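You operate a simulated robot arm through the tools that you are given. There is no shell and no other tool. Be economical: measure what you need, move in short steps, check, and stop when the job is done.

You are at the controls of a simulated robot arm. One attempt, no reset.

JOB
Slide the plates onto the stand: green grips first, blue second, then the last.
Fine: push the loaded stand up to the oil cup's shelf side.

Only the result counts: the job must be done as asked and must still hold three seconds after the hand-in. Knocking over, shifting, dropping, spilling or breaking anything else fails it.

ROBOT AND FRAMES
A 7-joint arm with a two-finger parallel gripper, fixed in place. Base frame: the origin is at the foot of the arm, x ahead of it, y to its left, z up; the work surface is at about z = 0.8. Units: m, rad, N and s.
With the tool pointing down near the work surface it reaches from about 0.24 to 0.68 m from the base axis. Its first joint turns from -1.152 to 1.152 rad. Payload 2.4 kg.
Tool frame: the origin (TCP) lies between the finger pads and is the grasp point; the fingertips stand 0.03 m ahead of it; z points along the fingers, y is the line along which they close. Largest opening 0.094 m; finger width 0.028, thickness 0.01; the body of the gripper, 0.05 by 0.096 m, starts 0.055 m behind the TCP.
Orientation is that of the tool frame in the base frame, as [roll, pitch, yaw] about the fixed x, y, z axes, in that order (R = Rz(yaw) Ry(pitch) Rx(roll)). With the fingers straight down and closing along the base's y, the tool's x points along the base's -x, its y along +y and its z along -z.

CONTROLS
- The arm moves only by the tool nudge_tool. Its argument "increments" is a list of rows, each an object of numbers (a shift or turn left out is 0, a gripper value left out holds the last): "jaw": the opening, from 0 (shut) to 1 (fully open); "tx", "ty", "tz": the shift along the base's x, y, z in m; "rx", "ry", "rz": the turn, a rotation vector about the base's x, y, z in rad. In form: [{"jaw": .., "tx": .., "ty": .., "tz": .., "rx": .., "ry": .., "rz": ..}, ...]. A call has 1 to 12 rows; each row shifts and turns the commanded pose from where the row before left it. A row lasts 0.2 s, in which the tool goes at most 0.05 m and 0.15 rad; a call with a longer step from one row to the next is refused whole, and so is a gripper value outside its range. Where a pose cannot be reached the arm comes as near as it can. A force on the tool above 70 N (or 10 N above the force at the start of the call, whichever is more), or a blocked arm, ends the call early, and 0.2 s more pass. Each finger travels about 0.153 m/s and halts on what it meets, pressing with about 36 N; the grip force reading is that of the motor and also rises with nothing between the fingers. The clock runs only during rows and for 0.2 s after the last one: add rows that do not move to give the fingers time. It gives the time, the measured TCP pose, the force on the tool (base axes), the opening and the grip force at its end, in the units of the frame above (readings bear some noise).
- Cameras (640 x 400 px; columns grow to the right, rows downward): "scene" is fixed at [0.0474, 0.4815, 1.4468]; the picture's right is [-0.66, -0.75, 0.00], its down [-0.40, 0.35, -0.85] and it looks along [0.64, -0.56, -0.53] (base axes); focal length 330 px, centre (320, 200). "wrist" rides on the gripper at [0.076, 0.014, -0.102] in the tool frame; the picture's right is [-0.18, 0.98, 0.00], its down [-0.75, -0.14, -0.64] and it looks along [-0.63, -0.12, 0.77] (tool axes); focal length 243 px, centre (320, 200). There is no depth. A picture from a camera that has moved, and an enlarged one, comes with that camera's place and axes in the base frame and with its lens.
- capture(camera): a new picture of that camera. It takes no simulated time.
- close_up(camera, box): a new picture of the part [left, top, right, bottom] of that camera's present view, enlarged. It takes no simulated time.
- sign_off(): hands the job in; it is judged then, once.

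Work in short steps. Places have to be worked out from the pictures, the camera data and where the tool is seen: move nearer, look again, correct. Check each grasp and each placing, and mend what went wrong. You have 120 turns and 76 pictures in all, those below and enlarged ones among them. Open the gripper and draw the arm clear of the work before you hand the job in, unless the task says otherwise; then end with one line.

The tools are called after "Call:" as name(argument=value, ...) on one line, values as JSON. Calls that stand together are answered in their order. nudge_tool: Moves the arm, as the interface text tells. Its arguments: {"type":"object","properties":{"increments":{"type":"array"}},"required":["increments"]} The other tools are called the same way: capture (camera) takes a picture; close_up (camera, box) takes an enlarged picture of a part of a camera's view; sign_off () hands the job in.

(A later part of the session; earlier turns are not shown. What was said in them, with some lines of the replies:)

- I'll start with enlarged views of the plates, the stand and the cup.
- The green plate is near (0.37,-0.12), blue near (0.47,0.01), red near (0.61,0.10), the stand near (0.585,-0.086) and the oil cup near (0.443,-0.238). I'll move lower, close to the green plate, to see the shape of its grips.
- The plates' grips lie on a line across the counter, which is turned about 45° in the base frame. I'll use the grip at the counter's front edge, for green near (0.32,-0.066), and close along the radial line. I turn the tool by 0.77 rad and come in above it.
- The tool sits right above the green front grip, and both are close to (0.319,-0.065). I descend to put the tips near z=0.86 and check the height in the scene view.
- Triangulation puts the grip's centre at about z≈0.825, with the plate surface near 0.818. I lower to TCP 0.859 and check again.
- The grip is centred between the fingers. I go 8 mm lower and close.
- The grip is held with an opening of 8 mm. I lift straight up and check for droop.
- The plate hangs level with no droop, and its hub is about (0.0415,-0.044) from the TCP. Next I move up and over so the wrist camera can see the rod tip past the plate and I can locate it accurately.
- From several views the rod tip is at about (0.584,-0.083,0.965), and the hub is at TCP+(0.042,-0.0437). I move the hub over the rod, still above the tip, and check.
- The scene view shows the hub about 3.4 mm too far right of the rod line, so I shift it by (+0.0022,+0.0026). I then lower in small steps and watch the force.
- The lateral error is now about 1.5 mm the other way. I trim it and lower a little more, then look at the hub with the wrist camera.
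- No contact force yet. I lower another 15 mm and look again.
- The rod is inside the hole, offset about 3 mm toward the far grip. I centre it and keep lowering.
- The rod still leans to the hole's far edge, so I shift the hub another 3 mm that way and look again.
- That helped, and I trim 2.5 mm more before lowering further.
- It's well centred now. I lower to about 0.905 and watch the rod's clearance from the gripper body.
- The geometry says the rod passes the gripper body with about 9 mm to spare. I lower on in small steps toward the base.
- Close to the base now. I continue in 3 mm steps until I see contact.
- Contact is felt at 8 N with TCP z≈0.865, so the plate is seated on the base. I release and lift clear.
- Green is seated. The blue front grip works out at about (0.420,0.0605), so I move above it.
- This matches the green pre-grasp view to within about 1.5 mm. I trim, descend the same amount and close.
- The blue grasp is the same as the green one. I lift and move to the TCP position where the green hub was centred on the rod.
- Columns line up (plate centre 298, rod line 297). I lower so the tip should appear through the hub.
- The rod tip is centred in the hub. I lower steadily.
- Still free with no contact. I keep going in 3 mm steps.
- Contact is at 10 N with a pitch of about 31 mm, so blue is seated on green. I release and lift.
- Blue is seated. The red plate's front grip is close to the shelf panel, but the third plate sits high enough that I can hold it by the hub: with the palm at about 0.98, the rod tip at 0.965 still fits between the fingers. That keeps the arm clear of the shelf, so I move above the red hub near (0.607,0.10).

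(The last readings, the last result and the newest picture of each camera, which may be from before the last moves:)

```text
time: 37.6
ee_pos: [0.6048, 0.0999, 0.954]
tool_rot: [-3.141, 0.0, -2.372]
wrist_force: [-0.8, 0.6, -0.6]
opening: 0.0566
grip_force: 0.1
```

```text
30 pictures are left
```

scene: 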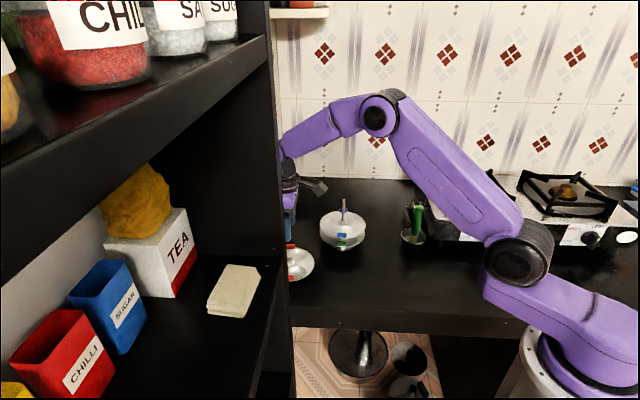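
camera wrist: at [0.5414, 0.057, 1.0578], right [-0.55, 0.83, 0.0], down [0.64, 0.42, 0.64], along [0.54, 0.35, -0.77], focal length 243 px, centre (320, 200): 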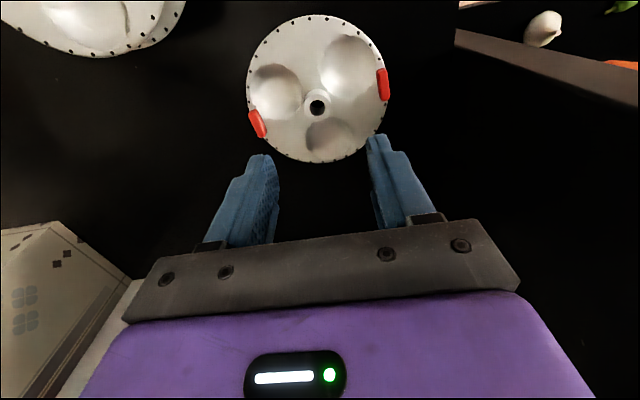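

The red hub reads (0.6066,0.0975). I correct by (+0.0015,-0.003), descend to 0.885 and check.

Call:
nudge_tool(increments=[{"tx": 0.0015, "ty": -0.003, "tz": -0.03}, {"tz": -0.039}, {}])

Call:
close_up(camera="wrist", box=[190, 20, 440, 250])

```text
time: 38.4
ee_pos: [0.6097, 0.0976, 0.889]
tool_rot: [3.142, 0.001, -2.372]
wrist_force: [0.1, -0.2, 1.0]
opening: 0.0567
grip_force: 0.0
```

```text
1.74 times, centred on (315, 135) of wrist
camera zoom: at [0.5449, 0.055, 0.9914], right [-0.55, 0.83, 0.0], down [0.64, 0.42, 0.64], along [0.54, 0.35, -0.77], focal length 422 px, centre (329, 313)
```

zoom: 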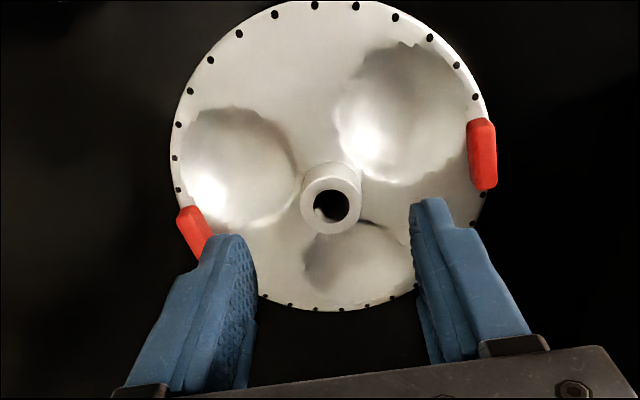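

It's aligned to within a millimetre. I descend to 0.850 and close on the hub.

Call:
nudge_tool(increments=[{"tx": -0.001, "tz": -0.02}, {"tz": -0.012}, {"tz": -0.006}, {}, {"jaw": 0.4}, {"jaw": 0.2}, {"jaw": 0.0}, {}, {}])

Call:
close_up(camera="wrist", box=[190, 20, 440, 250])

```text
time: 40.4
ee_pos: [0.6064, 0.0972, 0.8499]
tool_rot: [-3.141, -0.001, -2.371]
wrist_force: [0.0, 0.5, -0.3]
opening: 0.0253
grip_force: 35.7
```

```text
1.74 times, centred on (315, 135) of wrist
camera zoom: at [0.5431, 0.0541, 0.9528], right [-0.55, 0.83, 0.0], down [0.64, 0.42, 0.64], along [0.54, 0.35, -0.77], focal length 422 px, centre (329, 313)
```

zoom: 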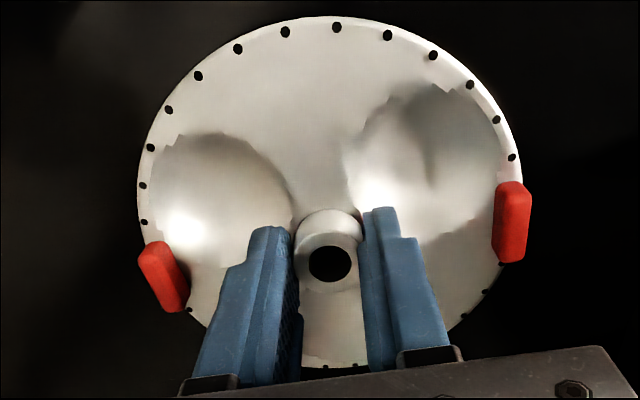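

The hub is held at 25 mm. I lift, carry it over the rod at about (0.592,-0.087), and turn it -0.12 rad so the red grips line up with the others.

Call:
nudge_tool(increments=[{"tz": 0.02}, {"tz": 0.04}, {"tz": 0.045}, {"tz": 0.045}, {"tz": 0.035}, {"tx": -0.0031, "ty": -0.0371}, {"tx": -0.0031, "ty": -0.0371}, {"tx": -0.0031, "ty": -0.0371, "rz": -0.06}, {"tx": -0.0031, "ty": -0.0371, "rz": -0.06}, {"tx": -0.0031, "ty": -0.037}, {}, {}])

Call:
close_up(camera="scene", box=[300, 160, 400, 260])

Call:
capture(camera="wrist")

```text
time: 43.0
ee_pos: [0.5923, -0.0894, 1.0361]
tool_rot: [-3.14, -0.001, -2.489]
wrist_force: [0.0, -0.5, -0.1]
opening: 0.0249
grip_force: 35.5
```

```text
4.00 times, centred on (350, 210) of scene
camera zoom: at [0.0474, 0.4815, 1.4468], right [-0.66, -0.75, 0.0], down [-0.4, 0.35, -0.85], along [0.64, -0.56, -0.53], focal length 1318 px, centre (200, 160)
```

zoom: 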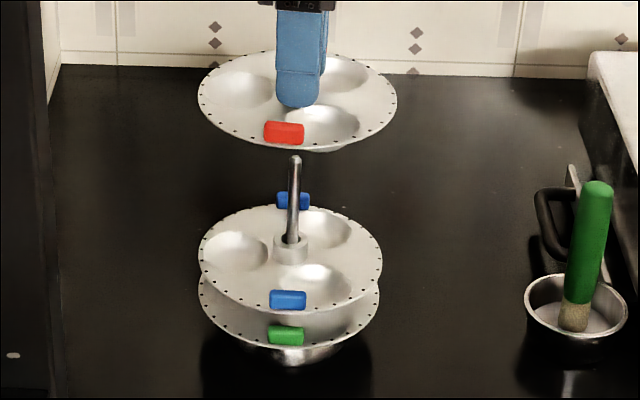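

```text
26 pictures are left
camera wrist: at [0.5241, -0.1246, 1.1391], right [-0.45, 0.89, 0.0], down [0.69, 0.34, 0.64], along [0.57, 0.29, -0.77], focal length 243 px, centre (320, 200)
```

wrist: 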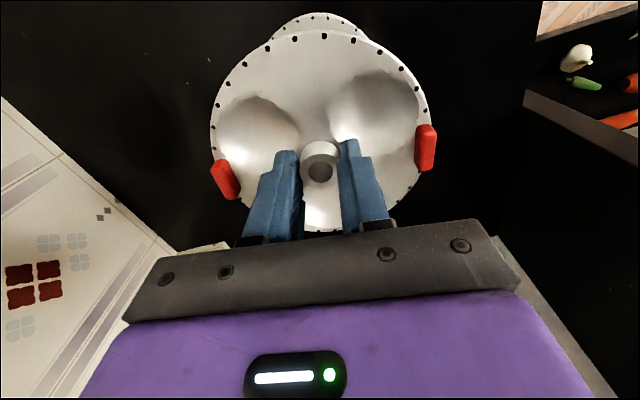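

The plate ellipse is in the same place as blue's was. I lower until the tip should show in the hub.

Call:
nudge_tool(increments=[{"tz": -0.015}, {"tz": -0.015}, {"tz": -0.01}, {"tz": -0.01}, {"tz": -0.008}, {"tz": -0.008}, {}])

Call:
close_up(camera="wrist", box=[260, 110, 400, 230])

```text
time: 44.6
ee_pos: [0.5912, -0.0878, 0.9684]
tool_rot: [-3.141, 0.0, -2.492]
wrist_force: [0.1, 0.8, -0.2]
opening: 0.0252
grip_force: 35.7
```

```text
3.33 times, centred on (330, 170) of wrist
camera zoom: at [0.5222, -0.1238, 1.0717], right [-0.45, 0.89, 0.0], down [0.69, 0.34, 0.64], along [0.57, 0.29, -0.77], focal length 809 px, centre (287, 300)
```

zoom: 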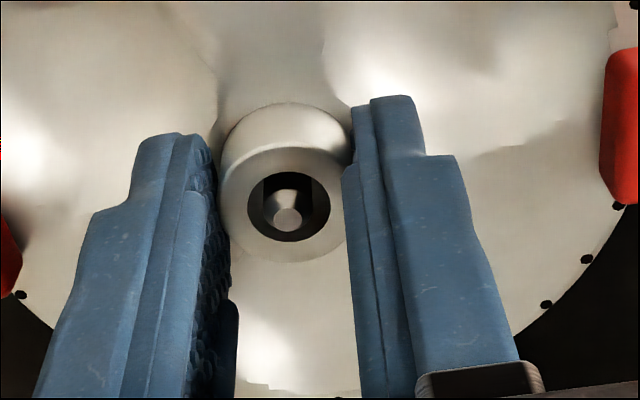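

The rod tip is centred in the red hub. I lower toward the expected seat at about 0.928.

Call:
nudge_tool(increments=[{"tz": -0.008}, {"tz": -0.008}, {"tz": -0.008}, {"tz": -0.006}, {}])

Call:
close_up(camera="wrist", box=[240, 90, 420, 250])

```text
time: 45.8
ee_pos: [0.5914, -0.0889, 0.9383]
tool_rot: [-3.141, 0.002, -2.491]
wrist_force: [0.4, -0.9, -0.7]
opening: 0.0251
grip_force: 35.4
```

```text
2.50 times, centred on (330, 170) of wrist
camera zoom: at [0.523, -0.124, 1.0417], right [-0.45, 0.89, 0.0], down [0.69, 0.34, 0.64], along [0.57, 0.29, -0.77], focal length 606 px, centre (295, 275)
```

zoom: 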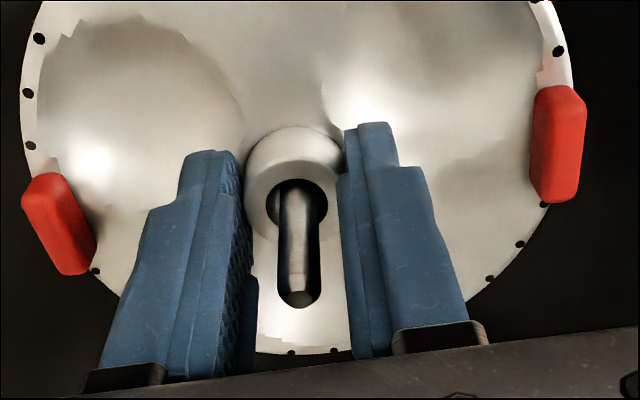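

The rod comes up cleanly between the fingers. I finish seating in 3 mm steps.

Call:
nudge_tool(increments=[{"tz": -0.003}, {"tz": -0.003}, {"tz": -0.003}, {}])

```text
time: 46.8
ee_pos: [0.5922, -0.088, 0.9318]
tool_rot: [-3.14, 0.002, -2.491]
wrist_force: [-6.0, 0.3, 24.1]
opening: 0.0252
grip_force: 36.2
```

Contact is at 24 N, so the red plate is seated. I release and raise just enough to clear the hub, leaving the fingers on either side of the rod top.

Call:
nudge_tool(increments=[{"tz": 0.001, "jaw": 0.3}, {"jaw": 0.45}, {}, {"tz": 0.01}, {"tz": 0.01}, {}])

Call:
close_up(camera="scene", box=[300, 170, 440, 270])

Call:
capture(camera="wrist")

```text
time: 48.2
ee_pos: [0.5902, -0.0887, 0.9514]
tool_rot: [3.141, 0.0, -2.49]
wrist_force: [-0.1, 0.6, -0.7]
opening: 0.0423
grip_force: 0.0
```

```text
4.00 times, centred on (370, 220) of scene
camera zoom: at [0.0474, 0.4815, 1.4468], right [-0.66, -0.75, 0.0], down [-0.4, 0.35, -0.85], along [0.64, -0.56, -0.53], focal length 1318 px, centre (120, 120)
```

zoom: 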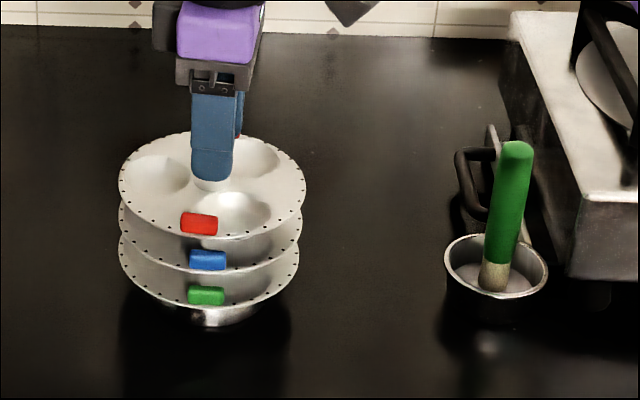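

```text
22 pictures are left
camera wrist: at [0.522, -0.1234, 1.0538], right [-0.45, 0.89, 0.0], down [0.69, 0.34, 0.64], along [0.57, 0.29, -0.77], focal length 243 px, centre (320, 200)
```

wrist: 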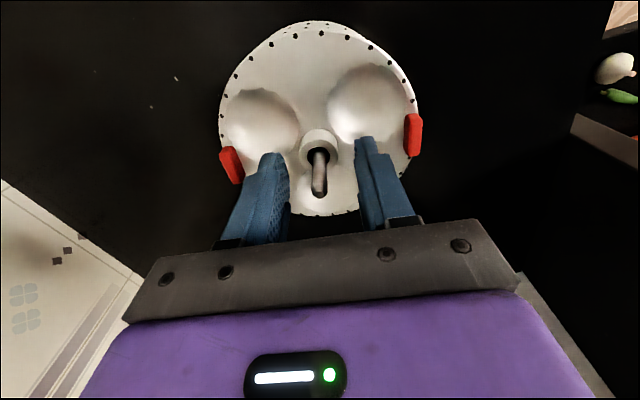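

All three plates are stacked green, blue, red. The cup centre is about (0.438,-0.235) with a rim radius of about 0.038, and the rod is at (0.592,-0.0875), so the stand is already straight out on the cup's shelf side. I turn the tool so the fingers close along that line, then take the rod to slide the stand without tipping it.

Call:
nudge_tool(increments=[{"rz": -0.146}, {"rz": -0.146}, {"rz": -0.146}, {"rz": -0.146}, {"rz": -0.146}, {"rz": -0.146}, {"rz": -0.146}, {"rz": -0.146}, {"rz": -0.146}, {"rz": -0.146}, {}, {}])

Call:
capture(camera="wrist")

```text
time: 50.8
ee_pos: [0.5929, -0.0882, 0.9499]
tool_rot: [-3.141, 0.0, 2.328]
wrist_force: [0.2, 0.3, 0.1]
opening: 0.0425
grip_force: 0.1
```

```text
21 pictures are left
camera wrist: at [0.5501, -0.024, 1.0533], right [0.84, 0.54, 0.0], down [0.42, -0.64, 0.64], along [0.35, -0.54, -0.77], focal length 243 px, centre (320, 200)
```

wrist: 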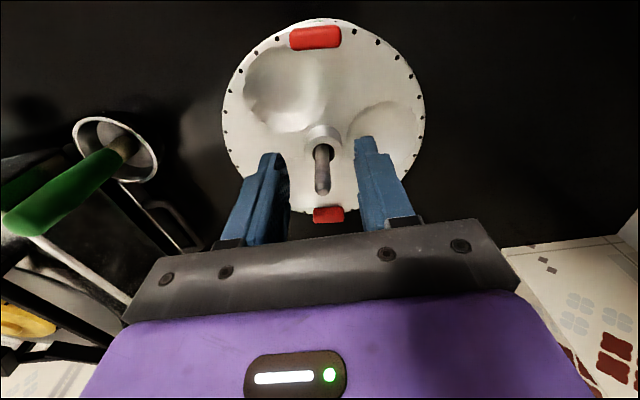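

The rod is centred between the fingers and the cup shows at the left. I close on the rod.

Call:
nudge_tool(increments=[{"tz": -0.002, "jaw": 0.3}, {"jaw": 0.15}, {"jaw": 0.0}, {}, {}])

Call:
close_up(camera="wrist", box=[60, 10, 440, 250])

```text
time: 52.0
ee_pos: [0.5913, -0.0886, 0.9489]
tool_rot: [3.141, 0.0, 2.332]
wrist_force: [0.7, 0.0, -0.9]
opening: 0.0083
grip_force: 36.3
```

```text
1.67 times, centred on (250, 130) of wrist
camera zoom: at [0.55, -0.0242, 1.0516], right [0.84, 0.54, 0.0], down [0.42, -0.64, 0.64], along [0.35, -0.54, -0.77], focal length 404 px, centre (437, 317)
```

zoom: 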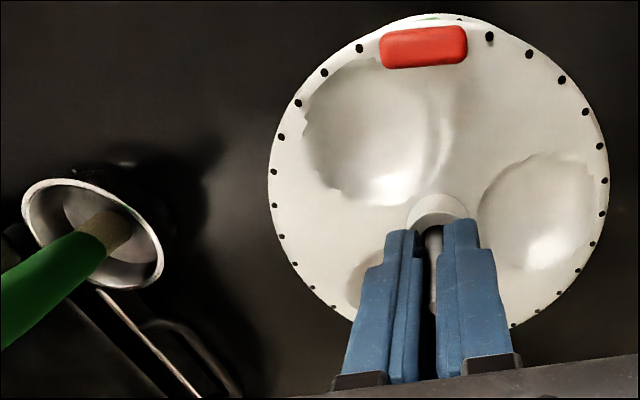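

The rod is held at 8 mm. I slide the stand 70 mm toward the cup in slow 1 cm rows and watch.

Call:
nudge_tool(increments=[{"tx": -0.0036, "ty": -0.0035}, {"tx": -0.0072, "ty": -0.0069}, {"tx": -0.0072, "ty": -0.0069}, {"tx": -0.0072, "ty": -0.0069}, {"tx": -0.0072, "ty": -0.0069}, {"tx": -0.0072, "ty": -0.0069}, {"tx": -0.0072, "ty": -0.0069}, {"tx": -0.0036, "ty": -0.0035}, {}])

Call:
close_up(camera="scene", box=[320, 170, 460, 270])

Call:
capture(camera="wrist")

```text
time: 54.0
ee_pos: [0.5411, -0.1367, 0.9486]
tool_rot: [3.14, 0.003, 2.332]
wrist_force: [6.2, 4.8, 19.2]
opening: 0.0083
grip_force: 36.2
```

```text
4.00 times, centred on (390, 220) of scene
camera zoom: at [0.0472, 0.4817, 1.4467], right [-0.66, -0.75, 0.0], down [-0.4, 0.35, -0.85], along [0.64, -0.56, -0.53], focal length 1318 px, centre (40, 120)
```

zoom: 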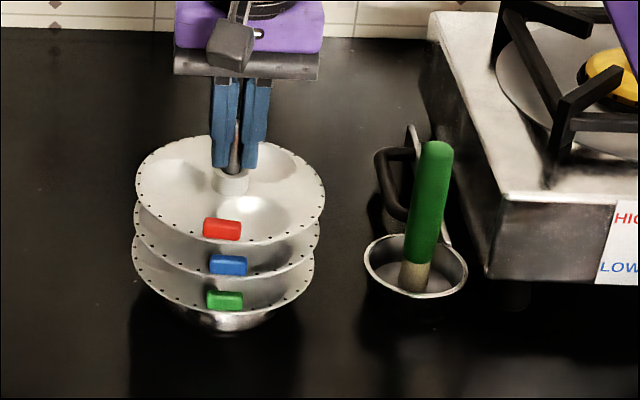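

```text
18 pictures are left
camera wrist: at [0.4996, -0.0722, 1.0514], right [0.84, 0.54, 0.0], down [0.42, -0.64, 0.64], along [0.35, -0.54, -0.77], focal length 243 px, centre (320, 200)
```

wrist: 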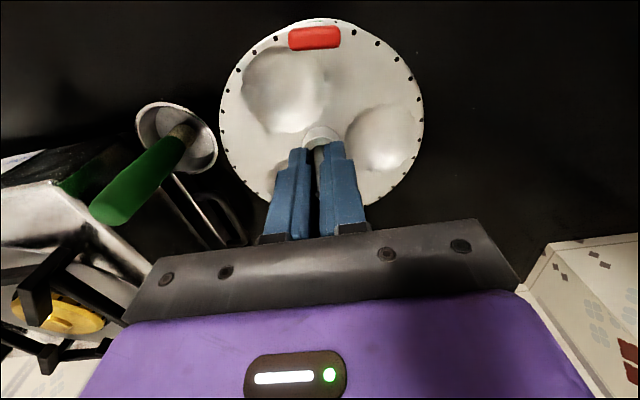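

The stand followed upright, with a gap to the cup of about 35 mm. Before going closer I check the black loop behind the cup.

Call:
close_up(camera="wrist", box=[60, 10, 440, 250])

Call:
close_up(camera="scene", box=[390, 190, 440, 250])

```text
1.67 times, centred on (250, 130) of wrist
camera zoom: at [0.4996, -0.0722, 1.0514], right [0.84, 0.54, 0.0], down [0.42, -0.64, 0.64], along [0.35, -0.54, -0.77], focal length 404 px, centre (437, 317)
```

zoom: 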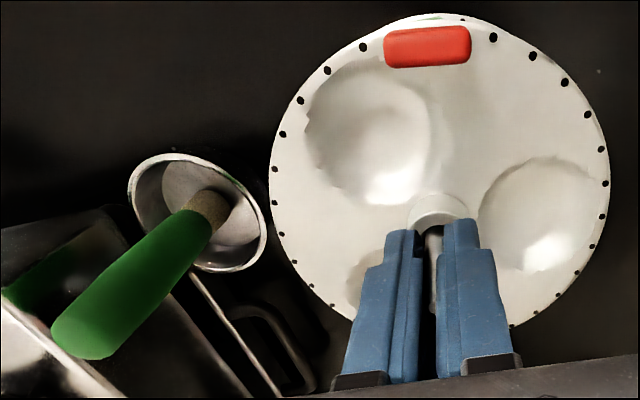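

```text
6.67 times, centred on (415, 220) of scene
camera zoom: at [0.0472, 0.4817, 1.4467], right [-0.66, -0.75, 0.0], down [-0.4, 0.35, -0.85], along [0.64, -0.56, -0.53], focal length 2197 px, centre (-313, 67)
```

zoom: 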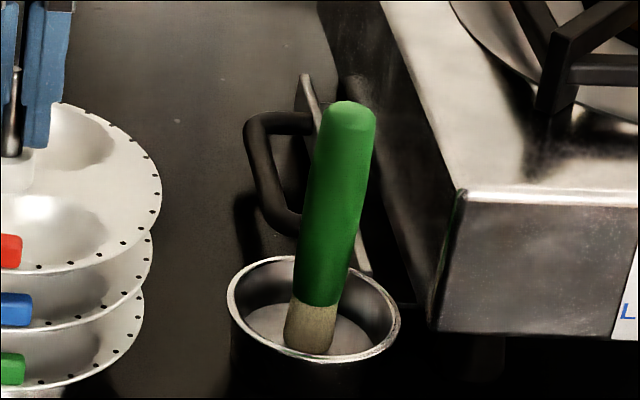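

The loop is about 45 mm clear of the stack's final place, and the plate-to-cup gap measures 37 mm. I slide 30 mm more, slowly.

Call:
nudge_tool(increments=[{"tx": -0.0036, "ty": -0.0035}, {"tx": -0.0036, "ty": -0.0035}, {"tx": -0.0036, "ty": -0.0035}, {"tx": -0.0036, "ty": -0.0035}, {"tx": -0.0036, "ty": -0.0035}, {"tx": -0.0036, "ty": -0.0035}, {}, {}])

Call:
close_up(camera="scene", box=[360, 190, 440, 260])

Call:
close_up(camera="wrist", box=[130, 60, 310, 210])

```text
time: 55.8
ee_pos: [0.5199, -0.1588, 0.9484]
tool_rot: [-3.141, 0.0, 2.332]
wrist_force: [3.5, 3.0, 10.3]
opening: 0.0082
grip_force: 36.0
```

```text
5.71 times, centred on (400, 225) of scene
camera zoom: at [0.0473, 0.4816, 1.4467], right [-0.66, -0.75, 0.0], down [-0.4, 0.35, -0.85], along [0.64, -0.56, -0.53], focal length 1883 px, centre (-137, 57)
```

zoom: 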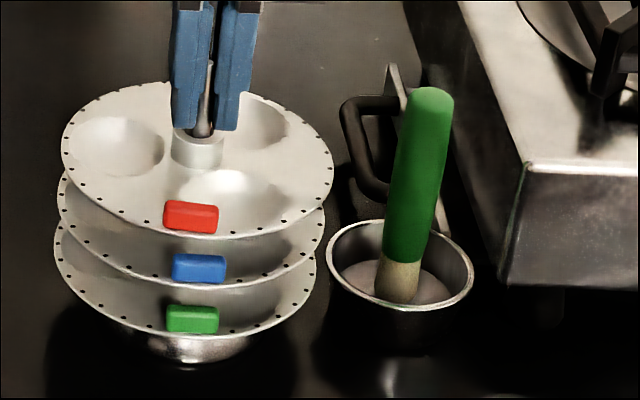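

```text
2.67 times, centred on (220, 135) of wrist
camera zoom: at [0.4773, -0.0938, 1.0514], right [0.84, 0.54, 0.0], down [0.42, -0.64, 0.64], along [0.35, -0.54, -0.77], focal length 647 px, centre (587, 373)
```

zoom: 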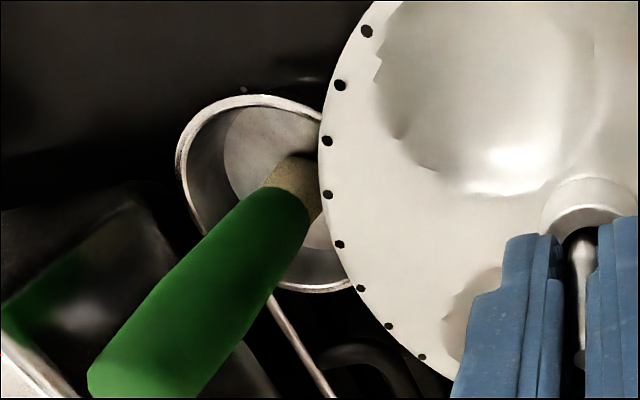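

The gap is now about 6 mm with the cup untouched. I make one last 2.5 mm nudge, then inspect.

Call:
nudge_tool(increments=[{"tx": -0.0009, "ty": -0.0009}, {"tx": -0.0009, "ty": -0.0008}, {}, {}])

Call:
close_up(camera="scene", box=[380, 210, 440, 260])

```text
time: 56.8
ee_pos: [0.5178, -0.1594, 0.9488]
tool_rot: [3.14, 0.003, 2.333]
wrist_force: [7.1, 5.9, 17.0]
opening: 0.0086
grip_force: 35.9
```

```text
8.00 times, centred on (410, 235) of scene
camera zoom: at [0.0473, 0.4817, 1.4467], right [-0.66, -0.75, 0.0], down [-0.4, 0.35, -0.85], along [0.64, -0.56, -0.53], focal length 2636 px, centre (-400, -80)
```

zoom: 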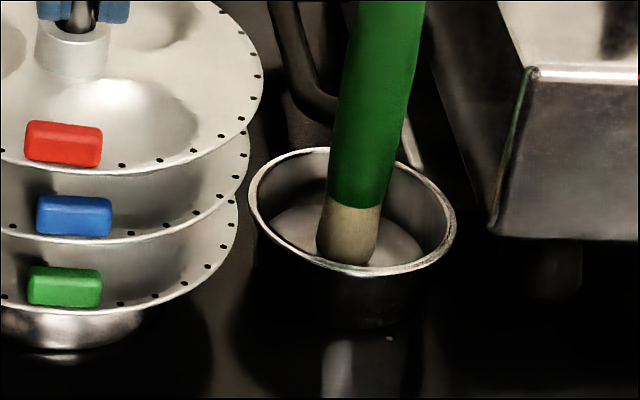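

The gap is about 4 mm, the cup hasn't moved, and the stand is upright. I release the rod and lift straight up.

Call:
nudge_tool(increments=[{"jaw": 0.12}, {"jaw": 0.25}, {}, {"tz": 0.015}, {"tz": 0.03}, {"tz": 0.04}, {"tz": 0.045}, {"tz": 0.045}, {}])

Call:
close_up(camera="scene", box=[340, 170, 460, 270])

Call:
capture(camera="wrist")

```text
time: 58.8
ee_pos: [0.5167, -0.1594, 1.1238]
tool_rot: [3.141, 0.001, 2.331]
wrist_force: [0.1, 0.0, 0.1]
opening: 0.0236
grip_force: 0.1
```

```text
4.00 times, centred on (400, 220) of scene
camera zoom: at [0.0474, 0.4815, 1.4468], right [-0.66, -0.75, 0.0], down [-0.4, 0.35, -0.85], along [0.64, -0.56, -0.53], focal length 1318 px, centre (0, 120)
```

zoom: 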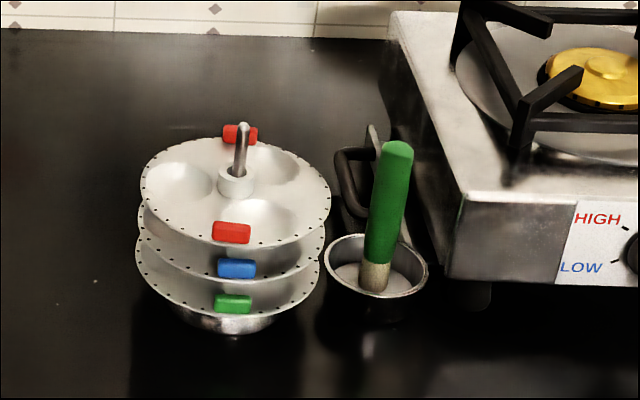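

```text
11 pictures are left
camera wrist: at [0.4752, -0.0949, 1.2274], right [0.84, 0.54, 0.0], down [0.42, -0.64, 0.64], along [0.35, -0.54, -0.77], focal length 243 px, centre (320, 200)
```

wrist: 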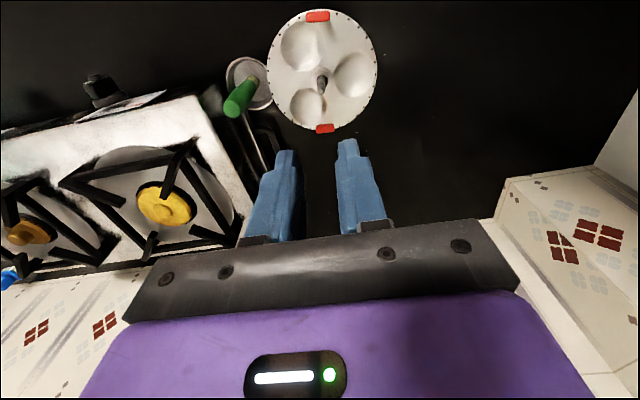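

The stack is settled and level, about 4 mm from the cup's shelf side, with the cup and brush undisturbed. I back the arm away, open the gripper and take a final look.

Call:
nudge_tool(increments=[{"tz": 0.04}, {"tz": 0.03, "jaw": 0.8}, {"tx": -0.03, "ty": 0.03}, {"tx": -0.03, "ty": 0.03}, {"tx": -0.03, "ty": 0.03}, {"tx": -0.03, "ty": 0.03}, {}, {}, {}, {}])

Call:
capture(camera="scene")

Call:
close_up(camera="scene", box=[340, 190, 440, 265])

```text
time: 61.0
ee_pos: [0.4004, -0.0387, 1.1938]
tool_rot: [3.141, -0.002, 2.332]
wrist_force: [0.0, -0.3, 0.1]
opening: 0.0752
grip_force: 0.0
```

```text
10 pictures are left
```

scene: 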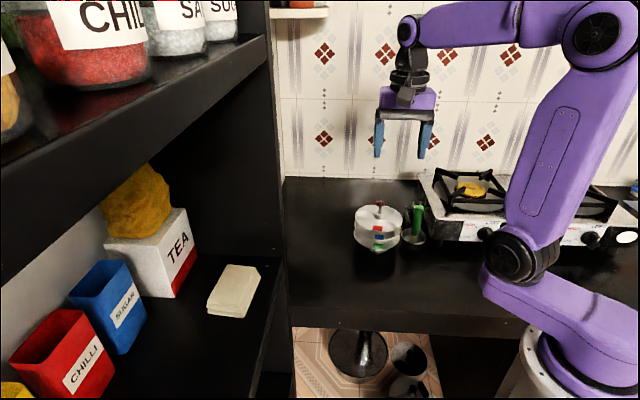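

```text
5.33 times, centred on (390, 228) of scene
camera zoom: at [0.0474, 0.4815, 1.4468], right [-0.66, -0.75, 0.0], down [-0.4, 0.35, -0.85], along [0.64, -0.56, -0.53], focal length 1758 px, centre (-53, 53)
```

zoom: 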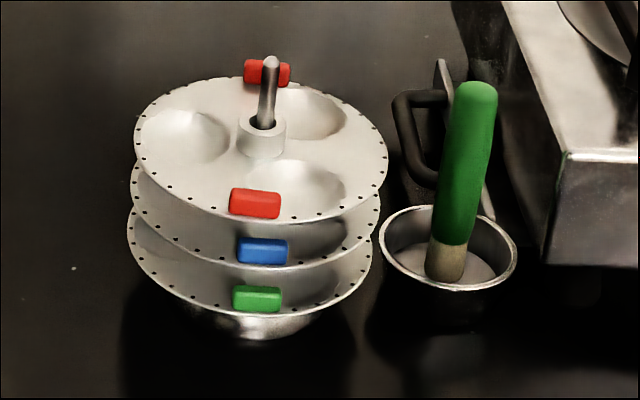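

The stack is stable and in order, it stands against the cup's shelf side, and the arm is clear, so I hand in.

Call:
sign_off()

```text
The job is handed in.
```

The plates are on the stand in order (green, blue, red), and the loaded stand is at the oil cup's shelf side with a gap of about 4 mm, not touching; the cup was not shifted.
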